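You operate a simulated robot arm through the tools that you are given. There is no shell and no other tool.

Carry out the task below with a simulated robot arm. There is one attempt and no reset: what you move stays moved.

Task
Tape the small cream core all round on the small round plate.
Fine: tighten the blue lever, swing the green arm in, turn the hand wheel, swing the arm out. Where these are worked on the way, their far stop is far enough and under half their travel is too little: green arm.

The check looks at the end state, three seconds after you hand in, the way a careful person would. Anything else that was tipped, shoved, dropped, spilled or broken makes it a failure.

Robot
A 7-joint arm with a fingered hand, fixed in place. Base frame: the origin is on the floor under the middle of its stand, x ahead of it, y to its left, z up. Lengths are in mm, angles in rad, forces in N, time in s.
With the tool pointing down near the work surface it reaches from about 320 to 720 mm from the base axis. Its first joint turns from -2.897 to 2.897 rad. Payload 4 kg.
The TCP is the grasp point between the finger pads, 26 mm short of the fingertips. In the tool frame z runs along the fingers and y along their closing line. The gripper opens to 148 mm; its body begins 73 mm behind the TCP. The gripper is a hand of 3 fingers: y runs from the thumb to the fingers, the wrist lies at [0, 0, -239] in the tool frame, and closing takes about 1.5 s.
Orientation is told as [roll, pitch, yaw] about the base's x, y, z axes, in that order, counted from this pose: with the fingers straight down and closing along the base's y, the tool's x points along the base's -x, its y along +y and its z along -z.

Tools
- The arm moves only by the tool servo_tool. Its argument "plan" is a list of rows, each a list of 2 entries, a list of its own where there are three numbers: the shift along the base's x, y, z in mm, then the turn, a rotation vector about the base's x, y, z in rad. In form: [[[tx, ty, tz], [ax, ay, az]], ...]. A call has 1 to 20 rows; each row shifts and turns the commanded pose from where the row before left it. "hand" is the gripper command, from -1 (fully open) to 1 (shut), values between in proportion, set as the call begins (left out, the last holds). Rows are played at 5 a second. More than 50 mm and 0.15 rad between two rows, or a gripper value outside its range, and nothing of the call is played. Where a pose cannot be reached the arm comes as near as it can. A force on the tool above 40 N (or 10 N above the force at the start of the call, whichever is more), or a blocked arm, ends the call early, and 0.2 s more pass. The fingers move at their own pace (about 72 mm/s each) and stop on an object; they squeeze with about 27 N. The grip force told is the motor's: it shows also when the fingers shut on nothing. Time passes only in rows, and 0.2 s behind the last, so rows that do not move let the fingers close. It gives the time, the measured TCP pose, the force on the tool (base axes), the opening and the grip force at its end, in the units of the frame above (readings bear some noise), with the torque about the TCP (base axes, N m) and any sound that the robot's microphone picked up.
- Cameras (640 x 400 px; columns grow to the right, rows downward): "scene" is fixed at [51.9, 650.5, 1373.2]; the picture's right is [-0.73, -0.68, 0.00], its down [-0.49, 0.53, -0.69] and it looks along [0.47, -0.51, -0.72] (base axes); focal length 260 px, centre (320, 200). "wrist" rides on the gripper at [68, -39, -90] in the tool frame; the picture's right is [0.50, 0.87, 0.00], its down [-0.66, 0.38, -0.65] and it looks along [-0.57, 0.33, 0.76] (tool axes); focal length 222 px, centre (320, 200). There is no depth. A picture from a camera that has moved, and an enlarged one, comes with that camera's place and axes in the base frame and with its lens.
- grab_frame(camera): a new picture of that camera. The clock stands still meanwhile.
- raise_lower(by): slides the trunk up (or, below 0, down) by that many mm; the arm rides with it, the base frame stays. It gives what a move gives, with no picture.
- preshape(shape): the hand has 3 fingers and takes this shape, open, in about a second: jaw (thumb against the fingers, like two jaws); tri (thumb and two fingers); tip (a fingertip pinch); poke (one finger out to press); point (the index stretched); flat (the hand flat); cup (the hand cupped); fist (a fist). The gripper value then closes the fingers along that shape, each until it touches; the sizes above hold for jaw. It gives what a move gives, with no picture.
- enlarge(camera, box): a new picture of the part [left, top, right, bottom] of that camera's present view, enlarged. The clock stands still meanwhile.
- job_done(): hands the job in; it is judged then, once.

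Nothing tells you positions but the pictures and the camera data. Unless the task says otherwise, let go and move clear before handing in.

The tools are called after "Emit:" by a JSON object that holds its "fn" and its "kwargs". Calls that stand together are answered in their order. servo_tool: Moves the arm, as the interface text tells. Its arguments: {"type":"object","properties":{"plan":{"type":"array","items":{"type":"array"}},"hand":{"type":"number"}},"required":["plan"]} The other tools are called the same way: raise_lower (by) moves the trunk up or down; preshape (shape) gives the hand a shape; grab_frame (camera) takes a picture; enlarge (camera, box) takes an enlarged picture of a part of a camera's view; job_done () hands the job in.

At the start:

```text
time: 0.0
position: [163.8, 418.6, 1158.6]
orientation: [0.001, -0.001, 0.0]
ft_force: [-0.2, 0.0, 0.1]
ft_torque: [-0.01, 0.03, 0.02]
width: 148.0
grip_force: 0.0
shape: jaw
trunk travel left (down, up): [-525.0, 65.0]
```

scene: 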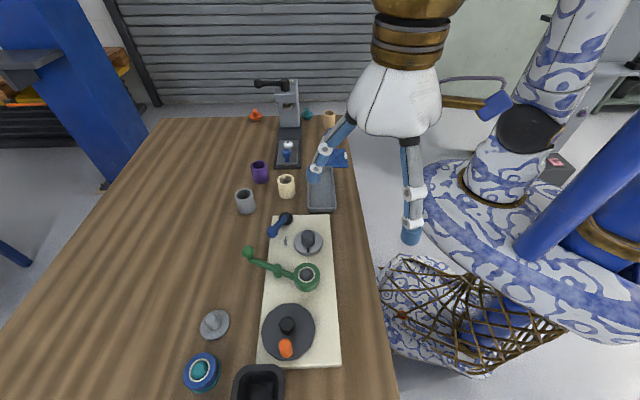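
wrist: 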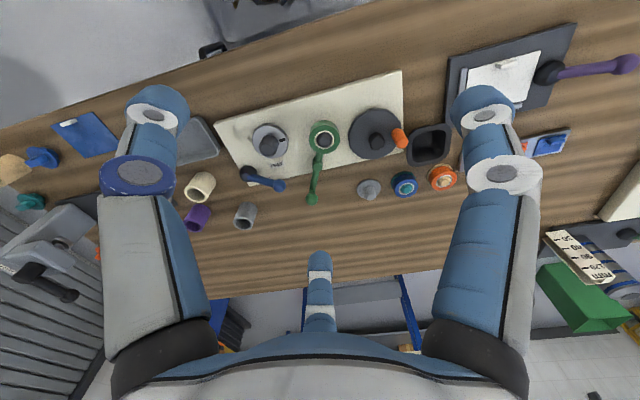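

I see a workbench with a cream base board carrying a small round plate (with a clamp and blue lever), a green arm on a pivot, and a dark hand wheel with an orange knob; cream, purple and grey cores stand to one side. I'll take closer pictures before moving.

Emit:
{"fn": "enlarge", "kwargs": {"camera": "scene", "box": [220, 200, 380, 300]}}

Emit:
{"fn": "enlarge", "kwargs": {"camera": "scene", "box": [180, 290, 356, 400]}}

Emit:
{"fn": "enlarge", "kwargs": {"camera": "scene", "box": [210, 70, 386, 220]}}

Emit:
{"fn": "enlarge", "kwargs": {"camera": "wrist", "box": [180, 70, 460, 245]}}

```text
4.00 times, centred on (300, 250) of scene
camera zoom: at [51.9, 650.5, 1373.2], right [-0.73, -0.68, 0.0], down [-0.49, 0.53, -0.69], along [0.47, -0.51, -0.72], focal length 1039 px, centre (400, 0)
```

zoom: 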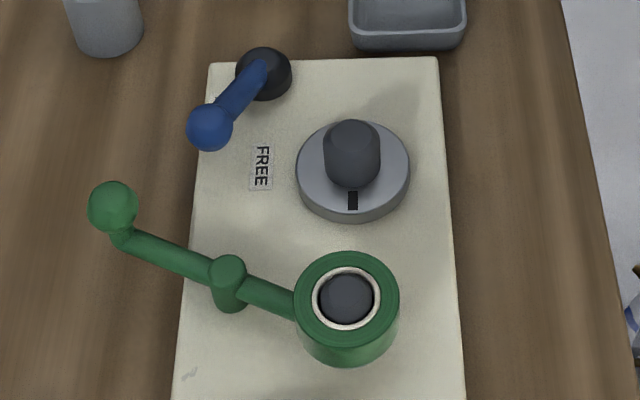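

```text
3.64 times, centred on (268, 345) of scene
camera zoom: at [51.9, 650.5, 1373.2], right [-0.73, -0.68, 0.0], down [-0.49, 0.53, -0.69], along [0.47, -0.51, -0.72], focal length 945 px, centre (509, -327)
```

zoom: 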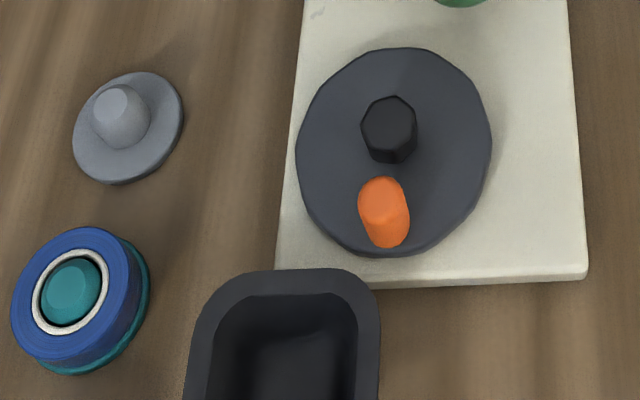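

```text
2.67 times, centred on (298, 145) of scene
camera zoom: at [51.9, 650.5, 1373.2], right [-0.73, -0.68, 0.0], down [-0.49, 0.53, -0.69], along [0.47, -0.51, -0.72], focal length 693 px, centre (379, 347)
```

zoom: 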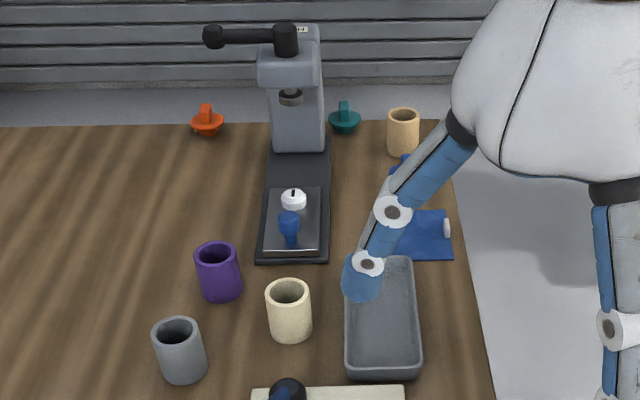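

```text
2.29 times, centred on (320, 158) of wrist
camera zoom: at [97.5, 380.0, 1248.0], right [-0.5, 0.87, 0.0], down [0.66, 0.38, 0.65], along [0.57, 0.33, -0.76], focal length 508 px, centre (320, 297)
```

zoom: 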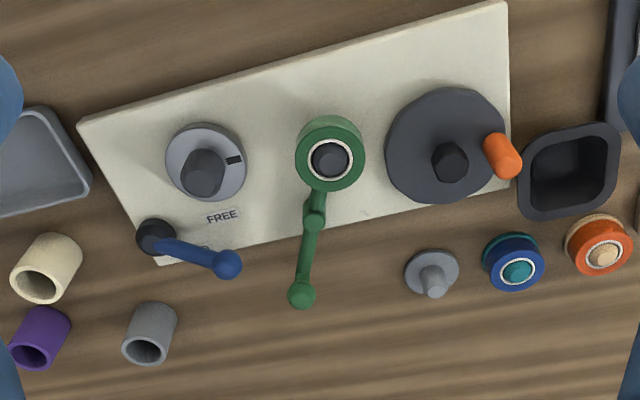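

The bench top comes out near z≈800 and the board near (350–460, 290–400) at its far end. I'll enlarge the wrist view around the lever labels, the cores, and the wheel.

Emit:
{"fn": "enlarge", "kwargs": {"camera": "wrist", "box": [210, 110, 370, 210]}}

Emit:
{"fn": "enlarge", "kwargs": {"camera": "wrist", "box": [340, 90, 480, 210]}}

Emit:
{"fn": "enlarge", "kwargs": {"camera": "wrist", "box": [440, 20, 640, 160]}}

Emit:
{"fn": "enlarge", "kwargs": {"camera": "wrist", "box": [0, 100, 260, 260]}}

```text
4.00 times, centred on (290, 160) of wrist
camera zoom: at [97.5, 380.0, 1248.0], right [-0.5, 0.87, 0.0], down [0.66, 0.38, 0.65], along [0.57, 0.33, -0.76], focal length 888 px, centre (440, 360)
```

zoom: 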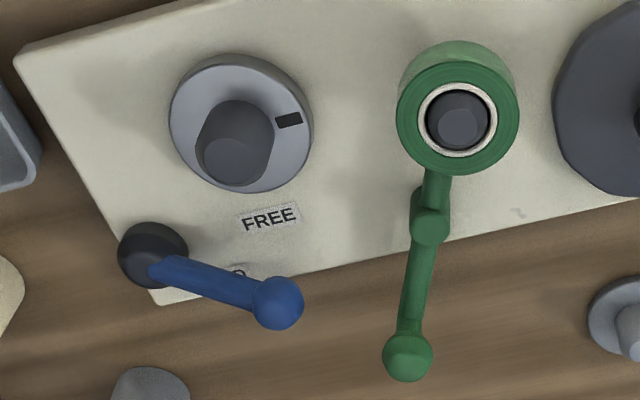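

```text
3.33 times, centred on (410, 150) of wrist
camera zoom: at [97.5, 380.0, 1248.0], right [-0.5, 0.87, 0.0], down [0.66, 0.38, 0.65], along [0.57, 0.33, -0.76], focal length 740 px, centre (20, 367)
```

zoom: 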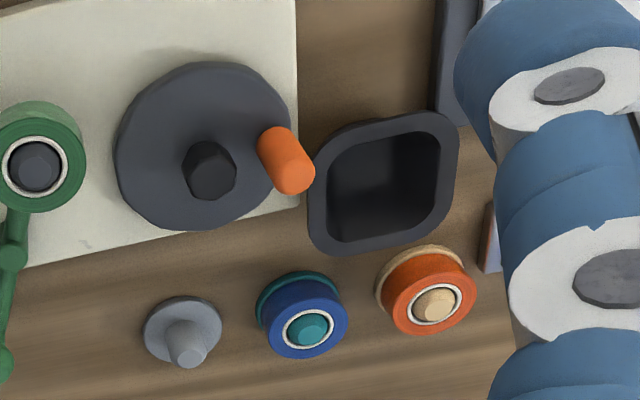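

```text
2.86 times, centred on (540, 90) of wrist
camera zoom: at [97.5, 380.0, 1248.0], right [-0.5, 0.87, 0.0], down [0.66, 0.38, 0.65], along [0.57, 0.33, -0.76], focal length 635 px, centre (-309, 514)
```

zoom: 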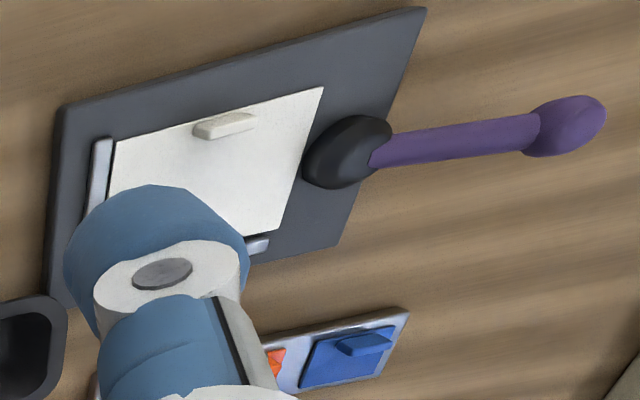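

```text
2.46 times, centred on (130, 180) of wrist
camera zoom: at [97.5, 380.0, 1248.0], right [-0.5, 0.87, 0.0], down [0.66, 0.38, 0.65], along [0.57, 0.33, -0.76], focal length 547 px, centre (788, 249)
```

zoom: 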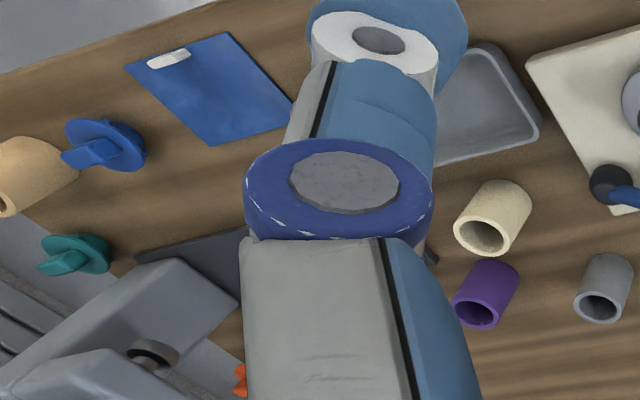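

I take the table at about z=800, the board top at about 820, the lever pivot near (460, 390) and the plate near (370, 370). I'll move the wrist camera closer to the lever to read its labels.

Emit:
{"fn": "servo_tool", "kwargs": {"plan": [[[33, -13, -30], [0, 0, 0]], [[33, -13, -30], [0, 0, 0]], [[33, -13, -30], [0, 0, 0]], [[33, -13, -30], [0, 0, 0]], [[33, -13, -30], [0, 0, 0]], [[32, -13, -30], [0, 0, 0]]]}}

Emit:
{"fn": "grab_frame", "kwargs": {"camera": "wrist"}}

Emit:
{"fn": "grab_frame", "kwargs": {"camera": "scene"}}

```text
time: 1.4
position: [360.7, 338.4, 981.2]
orientation: [0.0, 0.001, 0.0]
ft_force: [0.1, -0.1, 0.6]
ft_torque: [0.01, 0.02, 0.01]
width: 148.1
grip_force: 0.1
shape: jaw
trunk travel left (down, up): [-525.0, 65.0]
```

```text
taken
camera wrist: at [294.0, 299.8, 1070.8], right [-0.5, 0.87, 0.0], down [0.66, 0.38, 0.65], along [0.57, 0.33, -0.76], focal length 222 px, centre (320, 200)
```

wrist: 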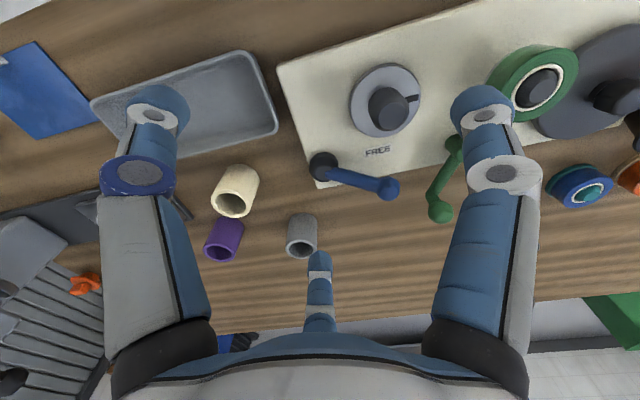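

```text
taken
```

scene: 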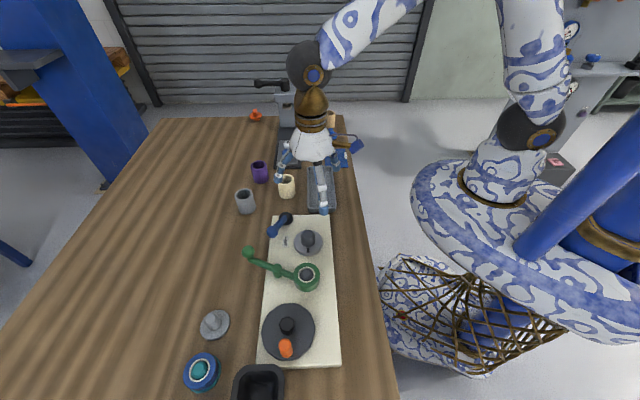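

The lever now shows clearly with a FREE label next to it. I'll enlarge around the lever, the cores and the plate.

Emit:
{"fn": "enlarge", "kwargs": {"camera": "wrist", "box": [280, 50, 480, 220]}}

Emit:
{"fn": "enlarge", "kwargs": {"camera": "wrist", "box": [180, 130, 340, 280]}}

Emit:
{"fn": "enlarge", "kwargs": {"camera": "scene", "box": [220, 80, 370, 230]}}

Emit:
{"fn": "enlarge", "kwargs": {"camera": "wrist", "box": [420, 30, 640, 220]}}

```text
2.35 times, centred on (380, 135) of wrist
camera zoom: at [294.0, 299.8, 1070.8], right [-0.5, 0.87, 0.0], down [0.66, 0.38, 0.65], along [0.57, 0.33, -0.76], focal length 523 px, centre (179, 353)
```

zoom: 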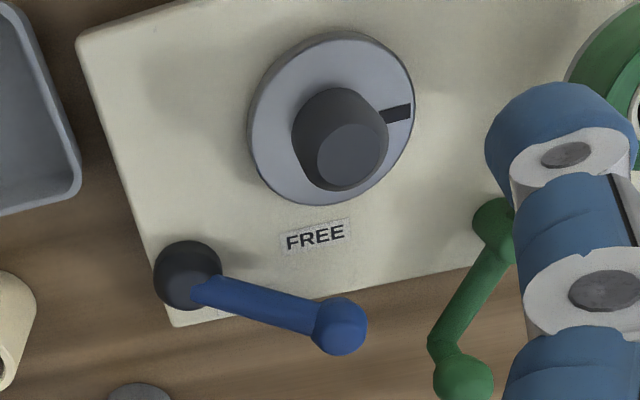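

```text
2.67 times, centred on (260, 205) of wrist
camera zoom: at [294.0, 299.8, 1070.8], right [-0.5, 0.87, 0.0], down [0.66, 0.38, 0.65], along [0.57, 0.33, -0.76], focal length 592 px, centre (480, 187)
```

zoom: 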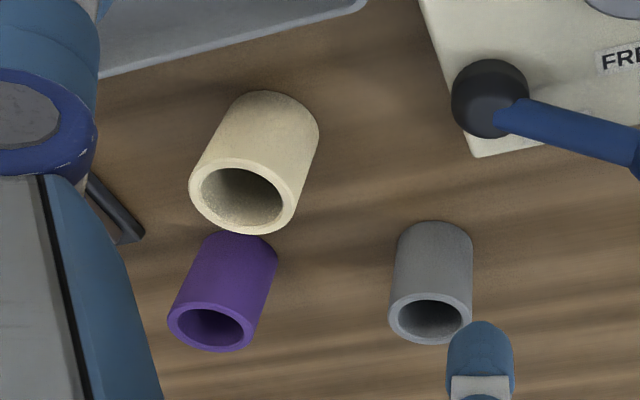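

```text
2.67 times, centred on (295, 155) of scene
camera zoom: at [51.9, 650.5, 1373.2], right [-0.73, -0.68, 0.0], down [-0.49, 0.53, -0.69], along [0.47, -0.51, -0.72], focal length 693 px, centre (387, 320)
```

zoom: 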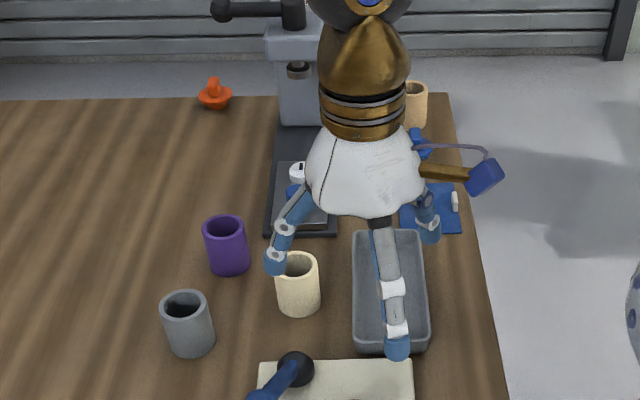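

```text
2.11 times, centred on (530, 125) of wrist
camera zoom: at [294.0, 299.8, 1070.8], right [-0.5, 0.87, 0.0], down [0.66, 0.38, 0.65], along [0.57, 0.33, -0.76], focal length 468 px, centre (-122, 358)
```

zoom: 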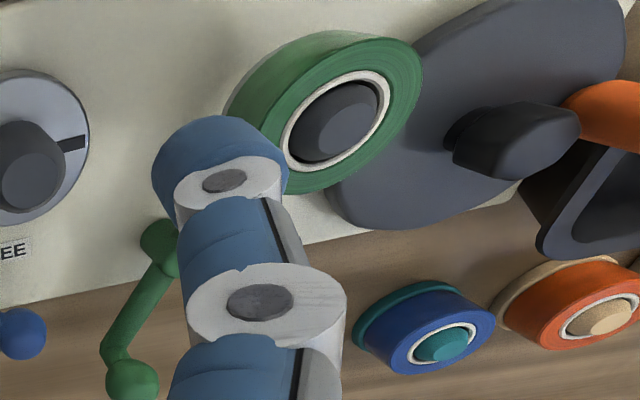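

The lever tip is about (393, 450, 865), hub about (425, 380), FREE label about (374, 430), and a second label is hidden under the lever. I'll yaw the hand a quarter turn and move so I can look at that label from the other side.

Emit:
{"fn": "servo_tool", "kwargs": {"plan": [[[16, 3, -2], [0, 0, 0.143]], [[16, 3, -2], [0, 0, 0.143]], [[16, 3, -2], [0, 0, 0.143]], [[16, 3, -2], [0, 0, 0.143]], [[16, 3, -2], [0, 0, 0.143]], [[16, 3, -2], [0, 0, 0.143]], [[16, 3, -2], [0, 0, 0.143]], [[16, 3, -2], [0, 0, 0.143]], [[16, 3, -2], [0, 0, 0.143]], [[16, 3, -2], [0, 0, 0.143]], [[16, 3, -2], [0, 0, 0.14]]]}}

Emit:
{"fn": "grab_frame", "kwargs": {"camera": "wrist"}}

```text
time: 3.8
position: [537.3, 374.7, 956.2]
orientation: [0.0, 0.001, 1.573]
ft_force: [-0.3, -0.1, -0.1]
ft_torque: [0.0, 0.02, 0.01]
width: 148.0
grip_force: 0.0
shape: jaw
trunk travel left (down, up): [-525.0, 65.0]
```

```text
taken
camera wrist: at [578.3, 307.0, 1045.4], right [-0.87, -0.5, 0.0], down [-0.38, 0.66, 0.65], along [-0.33, 0.57, -0.76], focal length 222 px, centre (320, 200)
```

wrist: 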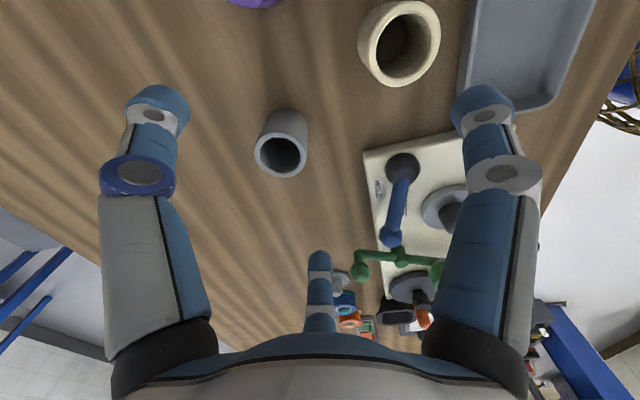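

Emit:
{"fn": "enlarge", "kwargs": {"camera": "wrist", "box": [350, 130, 450, 270]}}

Emit:
{"fn": "enlarge", "kwargs": {"camera": "wrist", "box": [240, 0, 460, 180]}}

```text
2.86 times, centred on (400, 200) of wrist
camera zoom: at [578.3, 307.0, 1045.4], right [-0.87, -0.5, 0.0], down [-0.38, 0.66, 0.65], along [-0.33, 0.57, -0.76], focal length 635 px, centre (91, 200)
```

zoom: 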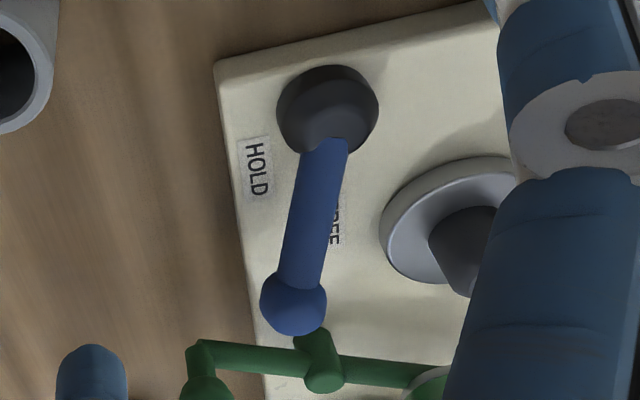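

```text
2.22 times, centred on (350, 90) of wrist
camera zoom: at [578.3, 307.0, 1045.4], right [-0.87, -0.5, 0.0], down [-0.38, 0.66, 0.65], along [-0.33, 0.57, -0.76], focal length 494 px, centre (253, 444)
```

zoom: 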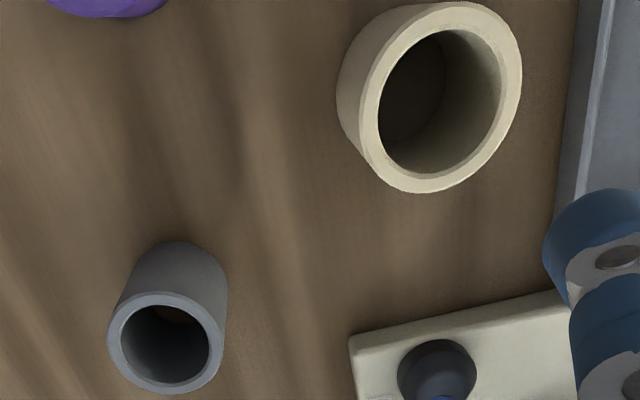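

The second label reads HOLD on the +x side, so tightening is clockwise (away from FREE). Now I'll check how the fingers close in free air before grasping the core.

Emit:
{"fn": "servo_tool", "kwargs": {"plan": [[[0, 0, 0], [0, 0, 0]], [[0, 0, 0], [0, 0, 0]], [[0, 0, 0], [0, 0, 0]], [[0, 0, 0], [0, 0, 0]], [[0, 0, 0], [0, 0, 0]], [[0, 0, 0], [0, 0, 0]]], "hand": 0.3}}

Emit:
{"fn": "grab_frame", "kwargs": {"camera": "wrist"}}

Emit:
{"fn": "enlarge", "kwargs": {"camera": "scene", "box": [220, 80, 370, 230]}}

```text
time: 5.2
position: [536.7, 374.6, 955.8]
orientation: [-0.001, 0.0, 1.568]
ft_force: [0.5, -0.1, 0.7]
ft_torque: [0.02, -0.01, 0.02]
width: 52.4
grip_force: 0.1
shape: jaw
trunk travel left (down, up): [-525.0, 65.0]
```

```text
taken
camera wrist: at [577.7, 306.9, 1045.4], right [-0.87, -0.5, 0.0], down [-0.38, 0.66, 0.65], along [-0.33, 0.57, -0.76], focal length 222 px, centre (320, 200)
```

wrist: 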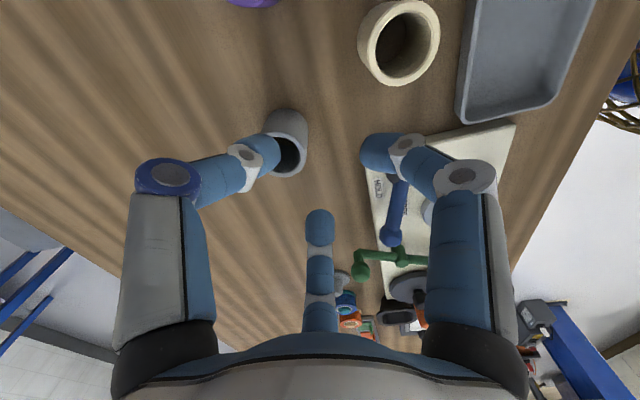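

```text
2.67 times, centred on (295, 155) of scene
camera zoom: at [51.9, 650.5, 1373.2], right [-0.73, -0.68, 0.0], down [-0.49, 0.53, -0.69], along [0.47, -0.51, -0.72], focal length 693 px, centre (387, 320)
```

zoom: 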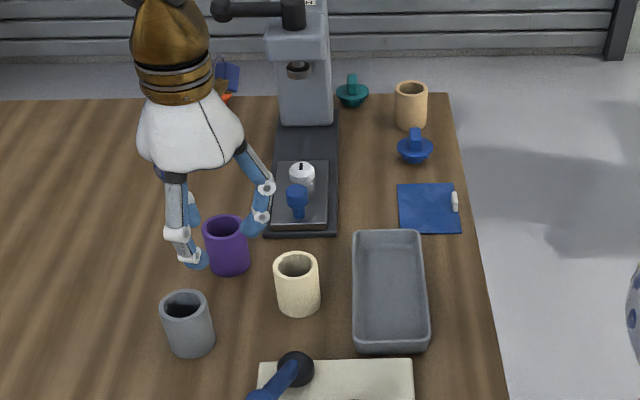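

The hand closes as three fingers 120° apart. The cream core stands near (517, 295) with its top near z≈857; I'll go above it with yaw about 15° so no finger points at the grey tray.

Emit:
{"fn": "servo_tool", "kwargs": {"plan": [[[-2, -8, 1], [0, 0, -0.131]], [[-2, -8, 1], [0, 0, -0.131]], [[-2, -8, 1], [0, 0, -0.131]], [[-2, -8, 1], [0, 0, -0.131]], [[-2, -8, 0], [0, 0, -0.131]], [[-2, -8, 0], [0, 0, -0.131]], [[-2, -8, 0], [0, 0, -0.131]], [[-2, -8, 0], [0, 0, -0.131]], [[-2, -8, 0], [0, 0, -0.131]], [[-2, -8, 0], [0, 0, -0.131]]], "hand": -0.22}}

Emit:
{"fn": "grab_frame", "kwargs": {"camera": "wrist"}}

Emit:
{"fn": "enlarge", "kwargs": {"camera": "scene", "box": [220, 80, 370, 230]}}

```text
time: 7.4
position: [515.0, 293.9, 959.9]
orientation: [-0.001, 0.001, 0.256]
ft_force: [0.3, -0.1, 0.2]
ft_torque: [0.0, -0.01, -0.02]
width: 90.0
grip_force: 0.1
shape: jaw
trunk travel left (down, up): [-525.0, 65.0]
```

```text
taken
camera wrist: at [461.6, 239.2, 1049.8], right [-0.7, 0.71, 0.0], down [0.54, 0.53, 0.65], along [0.46, 0.46, -0.76], focal length 222 px, centre (320, 200)
```

wrist: 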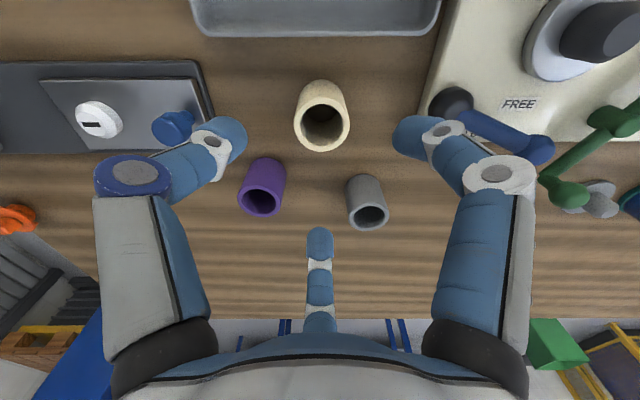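

```text
2.67 times, centred on (295, 155) of scene
camera zoom: at [51.9, 650.5, 1373.2], right [-0.73, -0.68, 0.0], down [-0.49, 0.53, -0.69], along [0.47, -0.51, -0.72], focal length 693 px, centre (387, 320)
```

zoom: 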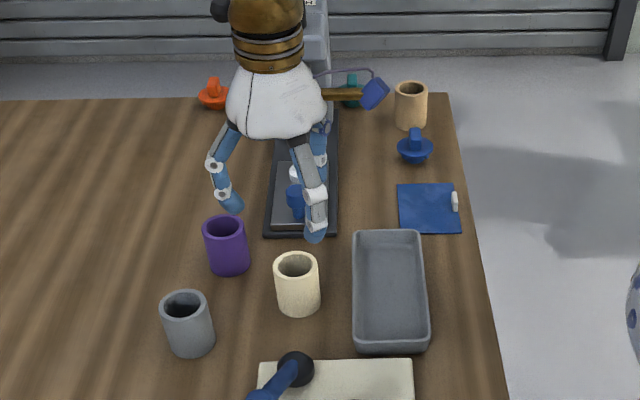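

The core is almost straight below the TCP. I'll enlarge to measure its centre and size more exactly.

Emit:
{"fn": "enlarge", "kwargs": {"camera": "wrist", "box": [270, 60, 370, 170]}}

```text
3.64 times, centred on (320, 115) of wrist
camera zoom: at [461.6, 239.2, 1049.8], right [-0.7, 0.71, 0.0], down [0.54, 0.53, 0.65], along [0.46, 0.46, -0.76], focal length 808 px, centre (320, 509)
```

zoom: 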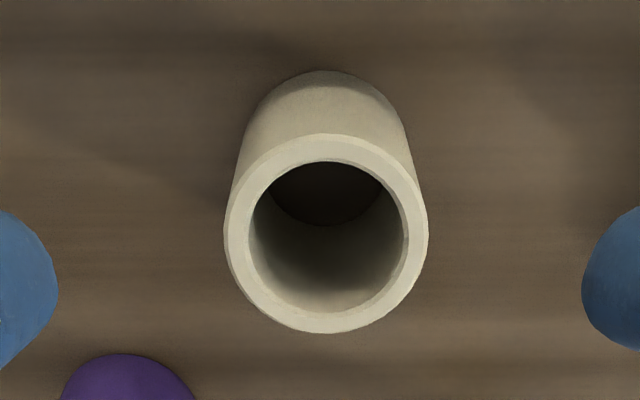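

The core measures about 49.5 mm outside, 38.6 mm bore, centre about (514.5, 295). I'll descend around it, keeping the fingertips about 10 mm above the bench.

Emit:
{"fn": "servo_tool", "kwargs": {"plan": [[[-0.5, 1, -25], [0, 0, 0]], [[0, 0, -25], [0, 0, 0]], [[0, 0, -25], [0, 0, 0]], [[0, 0, -20], [0, 0, 0]], [[0, 0, -12], [0, 0, 0]], [[0, 0, -5], [0, 0, 0]], [[0, 0, 0], [0, 0, 0]]], "hand": -0.22}}

Emit:
{"fn": "grab_frame", "kwargs": {"camera": "wrist"}}

Emit:
{"fn": "enlarge", "kwargs": {"camera": "scene", "box": [220, 100, 370, 230]}}

```text
time: 9.0
position: [515.2, 294.7, 847.7]
orientation: [0.0, 0.0, 0.259]
ft_force: [-0.5, 0.1, -0.8]
ft_torque: [-0.03, 0.01, -0.02]
width: 89.7
grip_force: 0.0
shape: jaw
trunk travel left (down, up): [-525.0, 65.0]
```

```text
taken
camera wrist: at [461.7, 239.6, 936.8], right [-0.7, 0.71, 0.0], down [0.54, 0.53, 0.65], along [0.46, 0.46, -0.76], focal length 222 px, centre (320, 200)
```

wrist: 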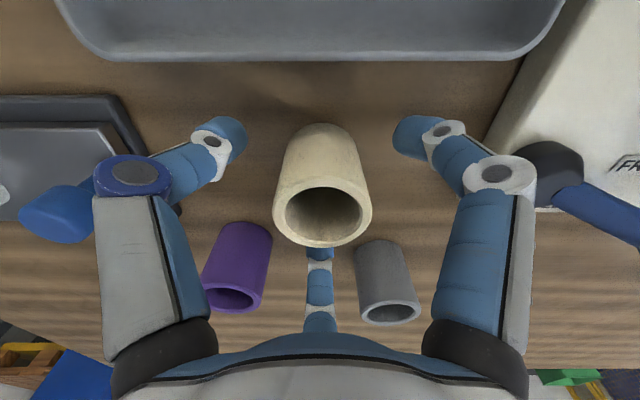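

```text
3.08 times, centred on (295, 165) of scene
camera zoom: at [51.9, 650.5, 1373.2], right [-0.73, -0.68, 0.0], down [-0.49, 0.53, -0.69], along [0.47, -0.51, -0.72], focal length 800 px, centre (397, 308)
```

zoom: 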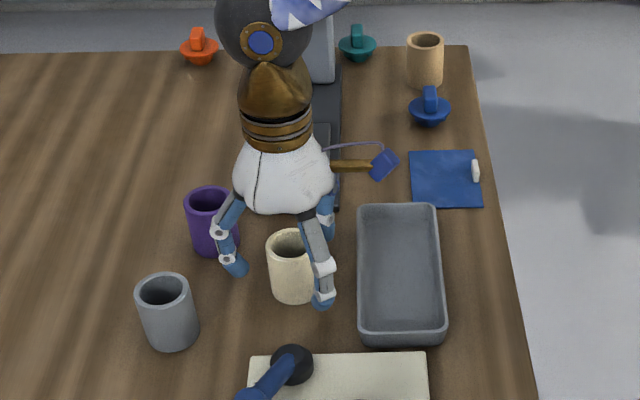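

The core is centred between the fingers. I'll close on it.

Emit:
{"fn": "servo_tool", "kwargs": {"plan": [[[0, 0, 0], [0, 0, 0]], [[0, 0, 0], [0, 0, 0]], [[0, 0, 0], [0, 0, 0]], [[0, 0, 0], [0, 0, 0]], [[0, 0, 0], [0, 0, 0]], [[0, 0, 0], [0, 0, 0]], [[0, 0, 0], [0, 0, 0]], [[0, 0, 0], [0, 0, 0]]], "hand": 1}}

Emit:
{"fn": "grab_frame", "kwargs": {"camera": "wrist"}}

```text
time: 10.8
position: [515.1, 296.1, 846.9]
orientation: [0.0, -0.001, 0.259]
ft_force: [-0.2, 0.2, 0.7]
ft_torque: [0.02, -0.03, 0.01]
width: 40.9
grip_force: 26.6
shape: jaw
trunk travel left (down, up): [-525.0, 65.0]
```

```text
taken
camera wrist: at [461.7, 239.6, 936.9], right [-0.7, 0.71, 0.0], down [0.54, 0.53, 0.65], along [0.46, 0.46, -0.76], focal length 222 px, centre (320, 200)
```

wrist: 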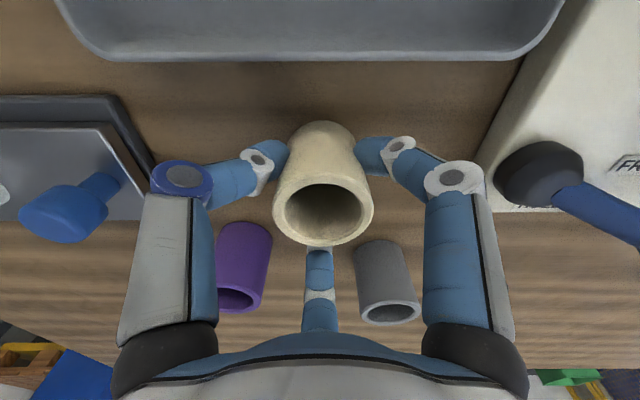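

The grip holds at about 27 N. I'll lift the core clear and look.

Emit:
{"fn": "servo_tool", "kwargs": {"plan": [[[0, 0, 10], [0, 0, 0]], [[0, 0, 25], [0, 0, 0]], [[0, 0, 30], [0, 0, 0]], [[0, 0, 30], [0, 0, 0]], [[0, 0, 25], [0, 0, 0]]]}}

Emit:
{"fn": "grab_frame", "kwargs": {"camera": "wrist"}}

Emit:
{"fn": "grab_frame", "kwargs": {"camera": "scene"}}

```text
time: 12.0
position: [517.9, 295.5, 966.4]
orientation: [0.001, 0.002, 0.259]
ft_force: [-0.4, -0.3, -1.2]
ft_torque: [-0.02, -0.02, -0.04]
width: 40.6
grip_force: 27.2
shape: jaw
trunk travel left (down, up): [-525.0, 65.0]
```

```text
taken
camera wrist: at [463.3, 240.8, 1057.2], right [-0.71, 0.71, 0.0], down [0.54, 0.53, 0.65], along [0.46, 0.46, -0.76], focal length 222 px, centre (320, 200)
```

wrist: 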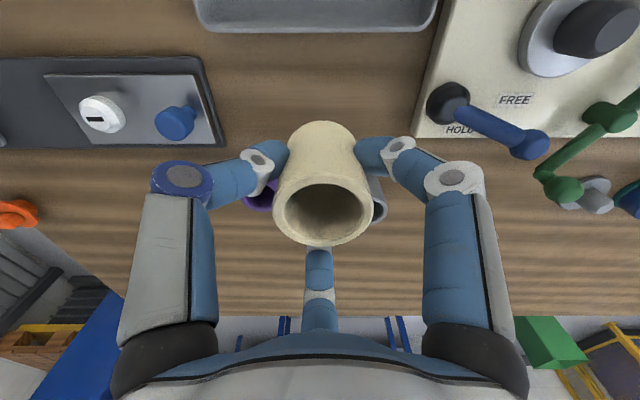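

```text
taken
```

scene: 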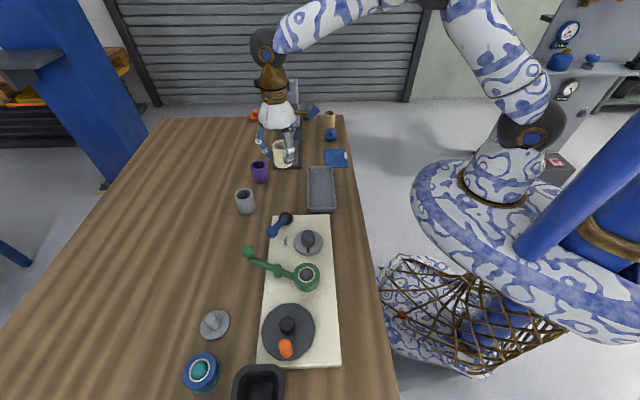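

The core is held cleanly. I'll carry it high toward the plate, yawing to about 75°, and stop to the side to measure the plate's peg.

Emit:
{"fn": "servo_tool", "kwargs": {"plan": [[[-7, 17, 1], [0, 0, 0.131]], [[-7, 17, 1], [0, 0, 0.131]], [[-7, 17, 1], [0, 0, 0.131]], [[-7, 17, 1], [0, 0, 0.131]], [[-7, 17, 1], [0, 0, 0.131]], [[-7, 17, 1], [0, 0, 0.131]], [[-7, 17, 1], [0, 0, 0.131]], [[-7, 17, 1], [0, 0, 0.131]]]}}

Emit:
{"fn": "grab_frame", "kwargs": {"camera": "wrist"}}

Emit:
{"fn": "enlarge", "kwargs": {"camera": "wrist", "box": [390, 40, 550, 170]}}

```text
time: 13.8
position: [460.4, 431.3, 976.5]
orientation: [-0.001, 0.001, 1.309]
ft_force: [-0.6, -0.3, -0.4]
ft_torque: [0.01, 0.02, 0.0]
width: 41.0
grip_force: 26.9
shape: jaw
trunk travel left (down, up): [-525.0, 65.0]
```

```text
taken
camera wrist: at [481.7, 355.8, 1066.9], right [-0.97, -0.26, 0.0], down [-0.2, 0.73, 0.65], along [-0.17, 0.63, -0.76], focal length 222 px, centre (320, 200)
```

wrist: 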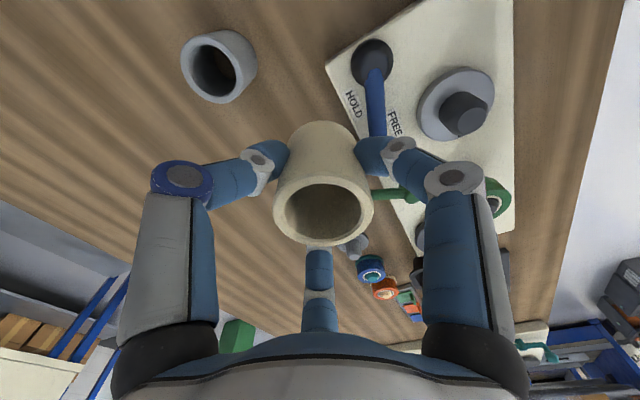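

```text
3.08 times, centred on (470, 105) of wrist
camera zoom: at [481.7, 355.8, 1066.9], right [-0.97, -0.26, 0.0], down [-0.2, 0.73, 0.65], along [-0.17, 0.63, -0.76], focal length 684 px, centre (-142, 492)
```

zoom: 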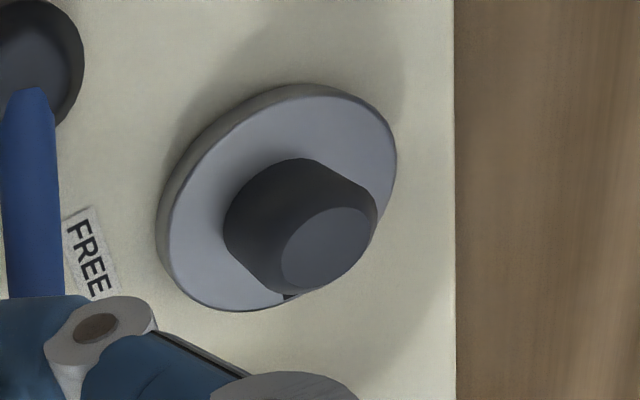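

The plate reads about (325.5, 394) with its peg top near 866. I'll take a second sighting from the other side to pin it down.

Emit:
{"fn": "servo_tool", "kwargs": {"plan": [[[-38, -10, 1], [0, 0, 0]], [[-38, -10, 1], [0, 0, 0]], [[-38, -10, 1], [0, 0, 0]], [[-38, -10, 1], [0, 0, 0]], [[-38, -10, 1], [0, 0, 0]], [[-38, -10, 1], [0, 0, 0]], [[-38, -10, 1], [0, 0, 0]], [[0, 0, 0], [0, 0, 0]]]}}

Emit:
{"fn": "grab_frame", "kwargs": {"camera": "wrist"}}

Emit:
{"fn": "enlarge", "kwargs": {"camera": "wrist", "box": [90, 40, 250, 170]}}

Emit:
{"fn": "grab_frame", "kwargs": {"camera": "scene"}}

```text
time: 15.6
position: [194.4, 359.8, 983.7]
orientation: [-0.001, 0.0, 1.306]
ft_force: [0.2, 0.7, -0.6]
ft_torque: [-0.02, 0.0, -0.02]
width: 40.6
grip_force: 27.3
shape: jaw
trunk travel left (down, up): [-525.0, 65.0]
```

```text
taken
camera wrist: at [216.2, 283.6, 1072.4], right [-0.97, -0.26, 0.0], down [-0.19, 0.73, 0.65], along [-0.17, 0.63, -0.76], focal length 222 px, centre (320, 200)
```

wrist: 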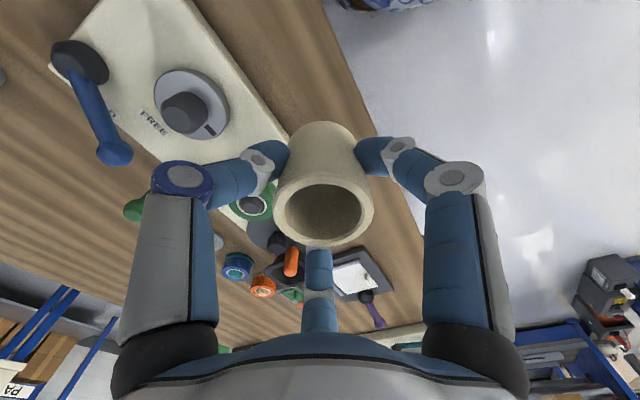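

```text
3.08 times, centred on (170, 105) of wrist
camera zoom: at [216.2, 283.6, 1072.4], right [-0.97, -0.26, 0.0], down [-0.19, 0.73, 0.65], along [-0.17, 0.63, -0.76], focal length 684 px, centre (782, 492)
```

zoom: 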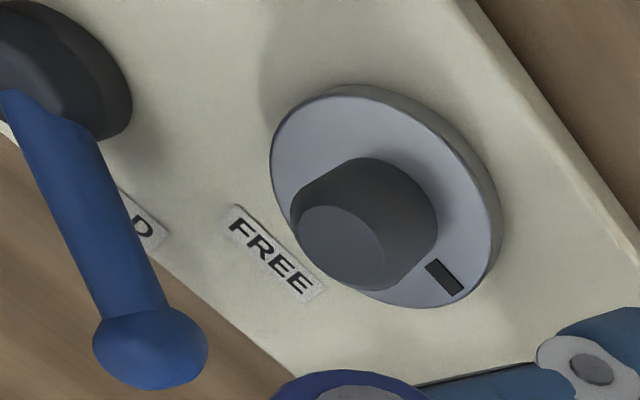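

```text
taken
```

scene: 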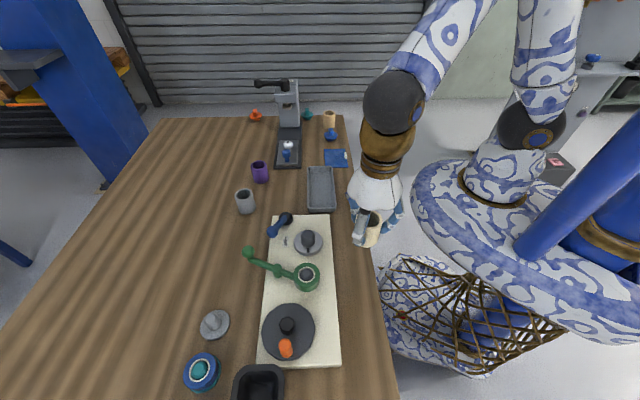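

The peg's top centre triangulates to about (326.4, 396.1, 865). I'll check how the core sits relative to the TCP in the hand.

Emit:
{"fn": "enlarge", "kwargs": {"camera": "wrist", "box": [250, 110, 400, 260]}}

```text
2.67 times, centred on (325, 185) of wrist
camera zoom: at [216.2, 283.6, 1072.4], right [-0.97, -0.26, 0.0], down [-0.19, 0.73, 0.65], along [-0.17, 0.63, -0.76], focal length 592 px, centre (307, 240)
```

zoom: 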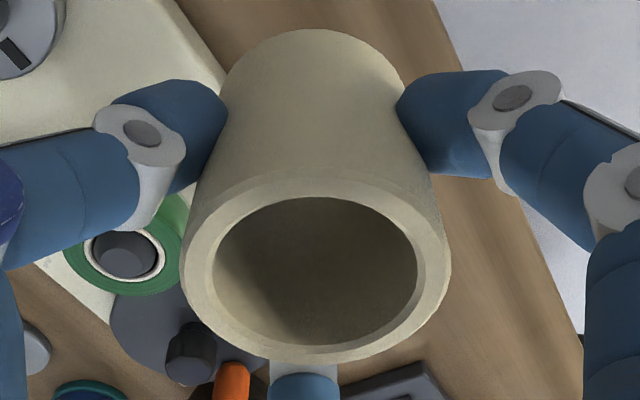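

The core sits within 2 mm of the TCP. I'll move it above the peg, targeting TCP about (326.9, 396.4), and check the alignment from the scene camera.

Emit:
{"fn": "servo_tool", "kwargs": {"plan": [[[33.15, 8.95, 0], [0, 0, 0]], [[33.15, 8.95, 0], [0, 0, 0]], [[33.15, 8.95, 0], [0, 0, 0]], [[33.15, 8.95, 0], [0, 0, 0]], [[0, 0, -25], [0, 0, 0]], [[0, 0, -25], [0, 0, 0]], [[0, 0, 0], [0, 0, 0]]]}}

Emit:
{"fn": "grab_frame", "kwargs": {"camera": "wrist"}}

Emit:
{"fn": "enlarge", "kwargs": {"camera": "scene", "box": [240, 180, 380, 280]}}

```text
time: 17.2
position: [326.2, 398.0, 933.3]
orientation: [0.001, 0.002, 1.306]
ft_force: [-0.7, 0.4, 0.0]
ft_torque: [0.01, -0.03, -0.02]
width: 40.3
grip_force: 26.9
shape: jaw
trunk travel left (down, up): [-525.0, 65.0]
```

```text
taken
camera wrist: at [348.0, 321.8, 1021.9], right [-0.97, -0.26, 0.0], down [-0.19, 0.73, 0.65], along [-0.17, 0.63, -0.76], focal length 222 px, centre (320, 200)
```

wrist: 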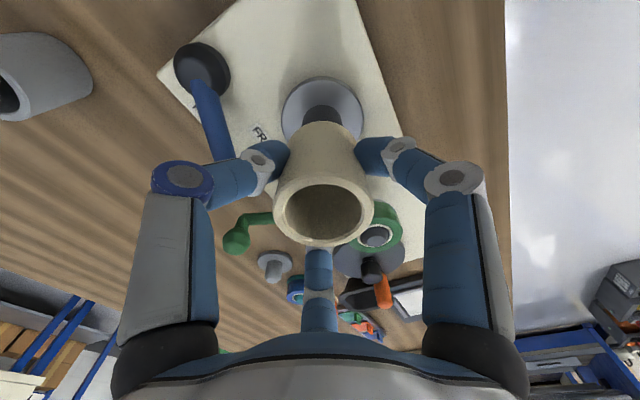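

```text
4.00 times, centred on (310, 230) of scene
camera zoom: at [51.9, 650.5, 1373.2], right [-0.73, -0.68, 0.0], down [-0.49, 0.53, -0.69], along [0.47, -0.51, -0.72], focal length 1039 px, centre (360, 80)
```

zoom: 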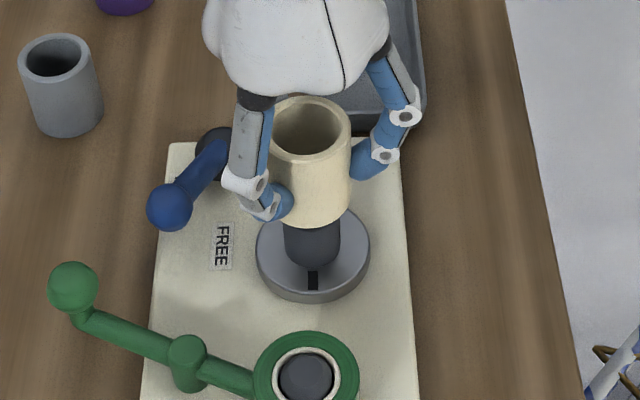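

Alignment looks close; I'll zoom in more on both cameras to measure the residual offset between core and peg.

Emit:
{"fn": "enlarge", "kwargs": {"camera": "scene", "box": [295, 200, 341, 260]}}

Emit:
{"fn": "enlarge", "kwargs": {"camera": "wrist", "box": [270, 70, 370, 170]}}

```text
6.67 times, centred on (318, 230) of scene
camera zoom: at [51.9, 650.5, 1373.2], right [-0.73, -0.68, 0.0], down [-0.49, 0.53, -0.69], along [0.47, -0.51, -0.72], focal length 1732 px, centre (333, 0)
```

zoom: 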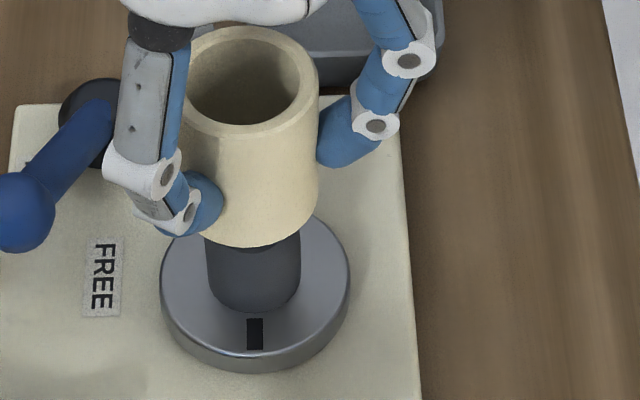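

```text
4.00 times, centred on (320, 120) of wrist
camera zoom: at [348.0, 321.8, 1021.9], right [-0.97, -0.26, 0.0], down [-0.19, 0.73, 0.65], along [-0.17, 0.63, -0.76], focal length 888 px, centre (320, 520)
```

zoom: 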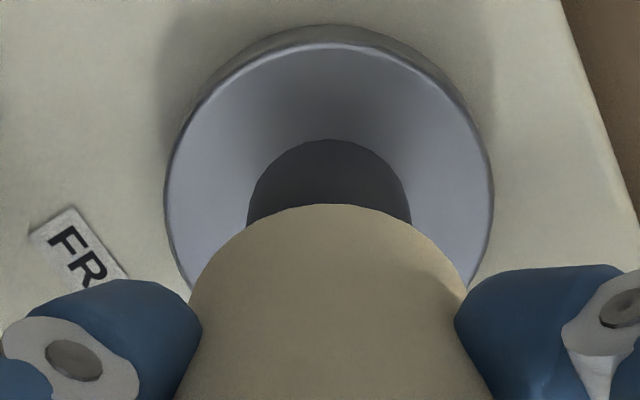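

Core and peg axes agree within about 1 mm in both views. I'll lower it onto the peg, slowing near seating.

Emit:
{"fn": "servo_tool", "kwargs": {"plan": [[[0, 0, -12], [0, 0, 0]], [[0, 0, -10], [0, 0, 0]], [[0, 0, -8], [0, 0, 0]], [[0, 0, -5], [0, 0, 0]], [[0, 0, -5], [0, 0, 0]], [[0, 0, -5], [0, 0, 0]], [[0, 0, 0], [0, 0, 0]]]}}

Emit:
{"fn": "enlarge", "kwargs": {"camera": "scene", "box": [265, 190, 365, 270]}}

Emit:
{"fn": "enlarge", "kwargs": {"camera": "wrist", "box": [250, 60, 390, 260]}}

```text
time: 18.8
position: [327.9, 396.5, 888.1]
orientation: [0.0, -0.002, 1.307]
ft_force: [0.7, -0.5, -0.4]
ft_torque: [-0.02, 0.01, -0.04]
width: 40.6
grip_force: 27.1
shape: jaw
trunk travel left (down, up): [-525.0, 65.0]
```

```text
5.00 times, centred on (315, 230) of scene
camera zoom: at [51.9, 650.5, 1373.2], right [-0.73, -0.68, 0.0], down [-0.49, 0.53, -0.69], along [0.47, -0.51, -0.72], focal length 1299 px, centre (345, 50)
```

zoom: 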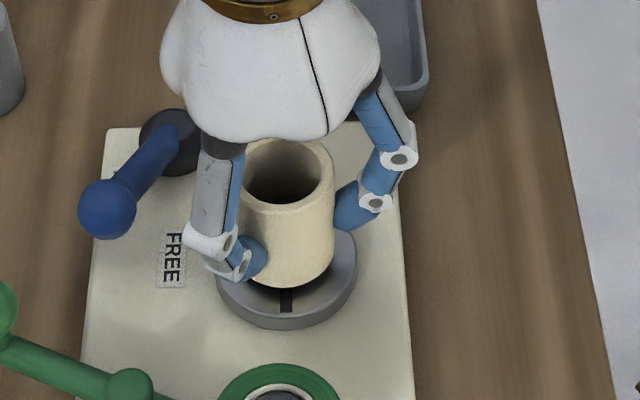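

```text
2.00 times, centred on (320, 160) of wrist
camera zoom: at [348.6, 320.8, 978.0], right [-0.97, -0.26, 0.0], down [-0.19, 0.73, 0.65], along [-0.17, 0.63, -0.76], focal length 444 px, centre (320, 280)
```

zoom: 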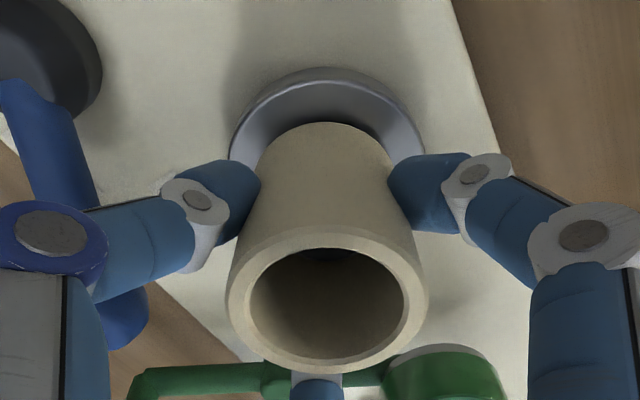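

The core has slipped over the peg without contact force. I'll continue slowly to seat it.

Emit:
{"fn": "servo_tool", "kwargs": {"plan": [[[0, 0, -4], [0, 0, 0]], [[0, 0, -4], [0, 0, 0]], [[0, 0, -3], [0, 0, 0]], [[0, 0, -2], [0, 0, 0]], [[0, 0, -1.5], [0, 0, 0]], [[0, 0, 0], [0, 0, 0]]]}}

Emit:
{"fn": "enlarge", "kwargs": {"camera": "scene", "box": [265, 190, 365, 270]}}

```text
time: 19.9
position: [327.1, 398.2, 878.8]
orientation: [-0.002, -0.009, 1.307]
ft_force: [-3.0, -6.0, 28.8]
ft_torque: [-0.26, 0.08, -0.01]
width: 42.9
grip_force: 27.2
shape: jaw
trunk travel left (down, up): [-525.0, 65.0]
stopped in row 5: the force on the tool passed its limit at 42 N (the readings are from after the stop); the commanded pose is now the measured one
```

```text
5.00 times, centred on (315, 230) of scene
camera zoom: at [51.9, 650.5, 1373.2], right [-0.73, -0.68, 0.0], down [-0.49, 0.53, -0.69], along [0.47, -0.51, -0.72], focal length 1299 px, centre (345, 50)
```

zoom: 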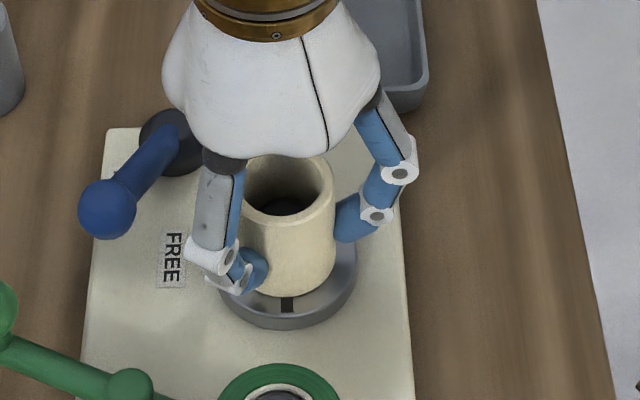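

Force stopped the descent at TCP z≈879. I'll zoom in to see whether the core is seated on the plate or still riding high.

Emit:
{"fn": "enlarge", "kwargs": {"camera": "scene", "box": [300, 225, 340, 265]}}

Emit:
{"fn": "enlarge", "kwargs": {"camera": "wrist", "box": [250, 60, 390, 260]}}

```text
10.00 times, centred on (320, 245) of scene
camera zoom: at [51.9, 650.5, 1373.2], right [-0.73, -0.68, 0.0], down [-0.49, 0.53, -0.69], along [0.47, -0.51, -0.72], focal length 2598 px, centre (320, -250)
```

zoom: 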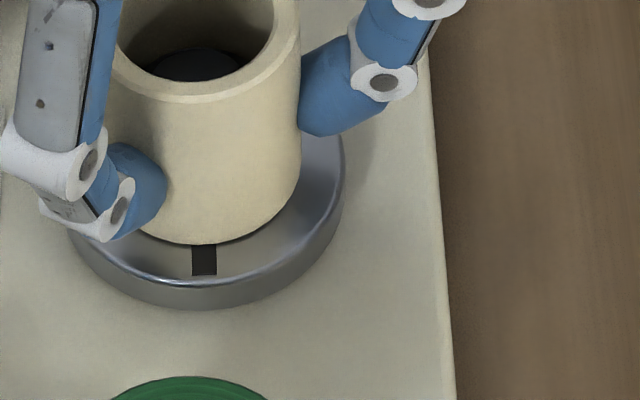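

```text
2.00 times, centred on (320, 160) of wrist
camera zoom: at [347.8, 321.4, 968.4], right [-0.97, -0.26, -0.01], down [-0.2, 0.73, 0.66], along [-0.16, 0.64, -0.75], focal length 444 px, centre (320, 280)
```

zoom: 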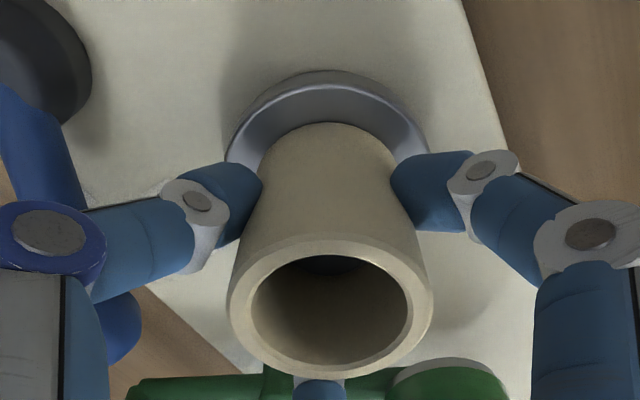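

The core bottom looks maybe 2 mm above the plate, so it may be binding slightly. I'll back off a touch, shift a little along the side force, and press again gently.

Emit:
{"fn": "servo_tool", "kwargs": {"plan": [[[0, 0, 2.5], [0, 0, 0]], [[-0.4, -1.0, 0], [0, 0, 0]], [[0, 0, -2], [0, 0, 0]], [[0, 0, -2], [0, 0, 0]], [[0, 0, 0], [0, 0, 0]]]}}

Emit:
{"fn": "enlarge", "kwargs": {"camera": "scene", "box": [300, 225, 340, 265]}}

```text
time: 21.0
position: [328.1, 397.9, 878.9]
orientation: [-0.004, -0.011, 1.307]
ft_force: [-2.7, -3.7, 28.7]
ft_torque: [-0.25, 0.14, 0.0]
width: 43.0
grip_force: 26.7
shape: jaw
trunk travel left (down, up): [-525.0, 65.0]
stopped in row 5: the force on the tool passed its limit at 41 N (the readings are from after the stop); the commanded pose is now the measured one
```

```text
10.00 times, centred on (320, 245) of scene
camera zoom: at [51.9, 650.5, 1373.2], right [-0.73, -0.68, 0.0], down [-0.49, 0.53, -0.69], along [0.47, -0.51, -0.72], focal length 2598 px, centre (320, -250)
```

zoom: 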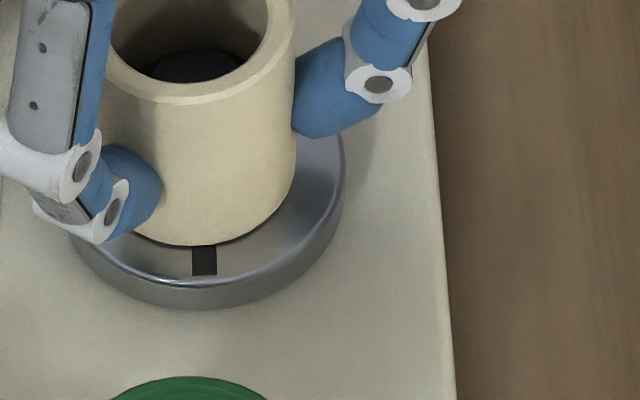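

The stop height fits the core (about 57 mm tall) resting on the plate at z≈833, so it's seated. I'll relieve the press slightly and open the fingers a little.

Emit:
{"fn": "servo_tool", "kwargs": {"plan": [[[0, 0, 1.5], [0, 0, 0]], [[0, 0, 0], [0, 0, 0]]]}}

Emit:
{"fn": "servo_tool", "kwargs": {"plan": [[[0, 0, 0], [0, 0, 0]], [[0, 0, 0], [0, 0, 0]], [[0, 0, 0], [0, 0, 0]], [[0, 0, 0], [0, 0, 0]]], "hand": 0.0}}

Emit:
{"fn": "enlarge", "kwargs": {"camera": "scene", "box": [265, 190, 365, 270]}}

Emit:
{"fn": "grab_frame", "kwargs": {"camera": "wrist"}}

```text
time: 21.6
position: [328.5, 399.2, 878.4]
orientation: [-0.004, -0.011, 1.307]
ft_force: [-2.2, -1.7, 24.0]
ft_torque: [-0.14, 0.11, 0.02]
width: 42.8
grip_force: 26.1
shape: jaw
trunk travel left (down, up): [-525.0, 65.0]
```

```text
time: 22.6
position: [329.1, 399.8, 877.0]
orientation: [-0.002, -0.006, 1.308]
ft_force: [0.0, 0.0, 0.3]
ft_torque: [0.01, 0.01, 0.03]
width: 73.3
grip_force: 0.1
shape: jaw
trunk travel left (down, up): [-525.0, 65.0]
```

```text
5.00 times, centred on (315, 230) of scene
camera zoom: at [51.9, 650.5, 1373.2], right [-0.73, -0.68, 0.0], down [-0.49, 0.53, -0.69], along [0.47, -0.51, -0.72], focal length 1299 px, centre (345, 50)
```

zoom: 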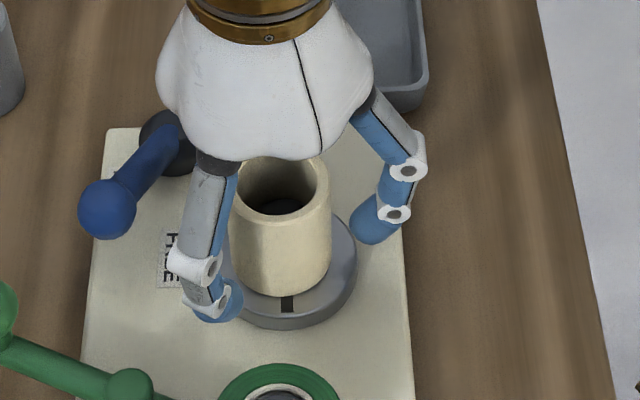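

```text
taken
camera wrist: at [349.8, 323.2, 966.9], right [-0.97, -0.26, -0.01], down [-0.2, 0.73, 0.66], along [-0.16, 0.64, -0.75], focal length 222 px, centre (320, 200)
```

wrist: 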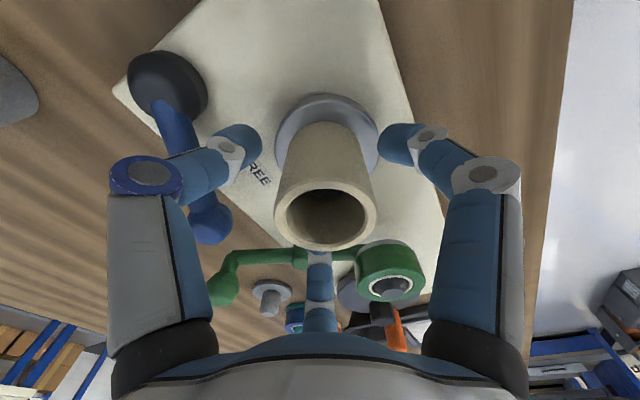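

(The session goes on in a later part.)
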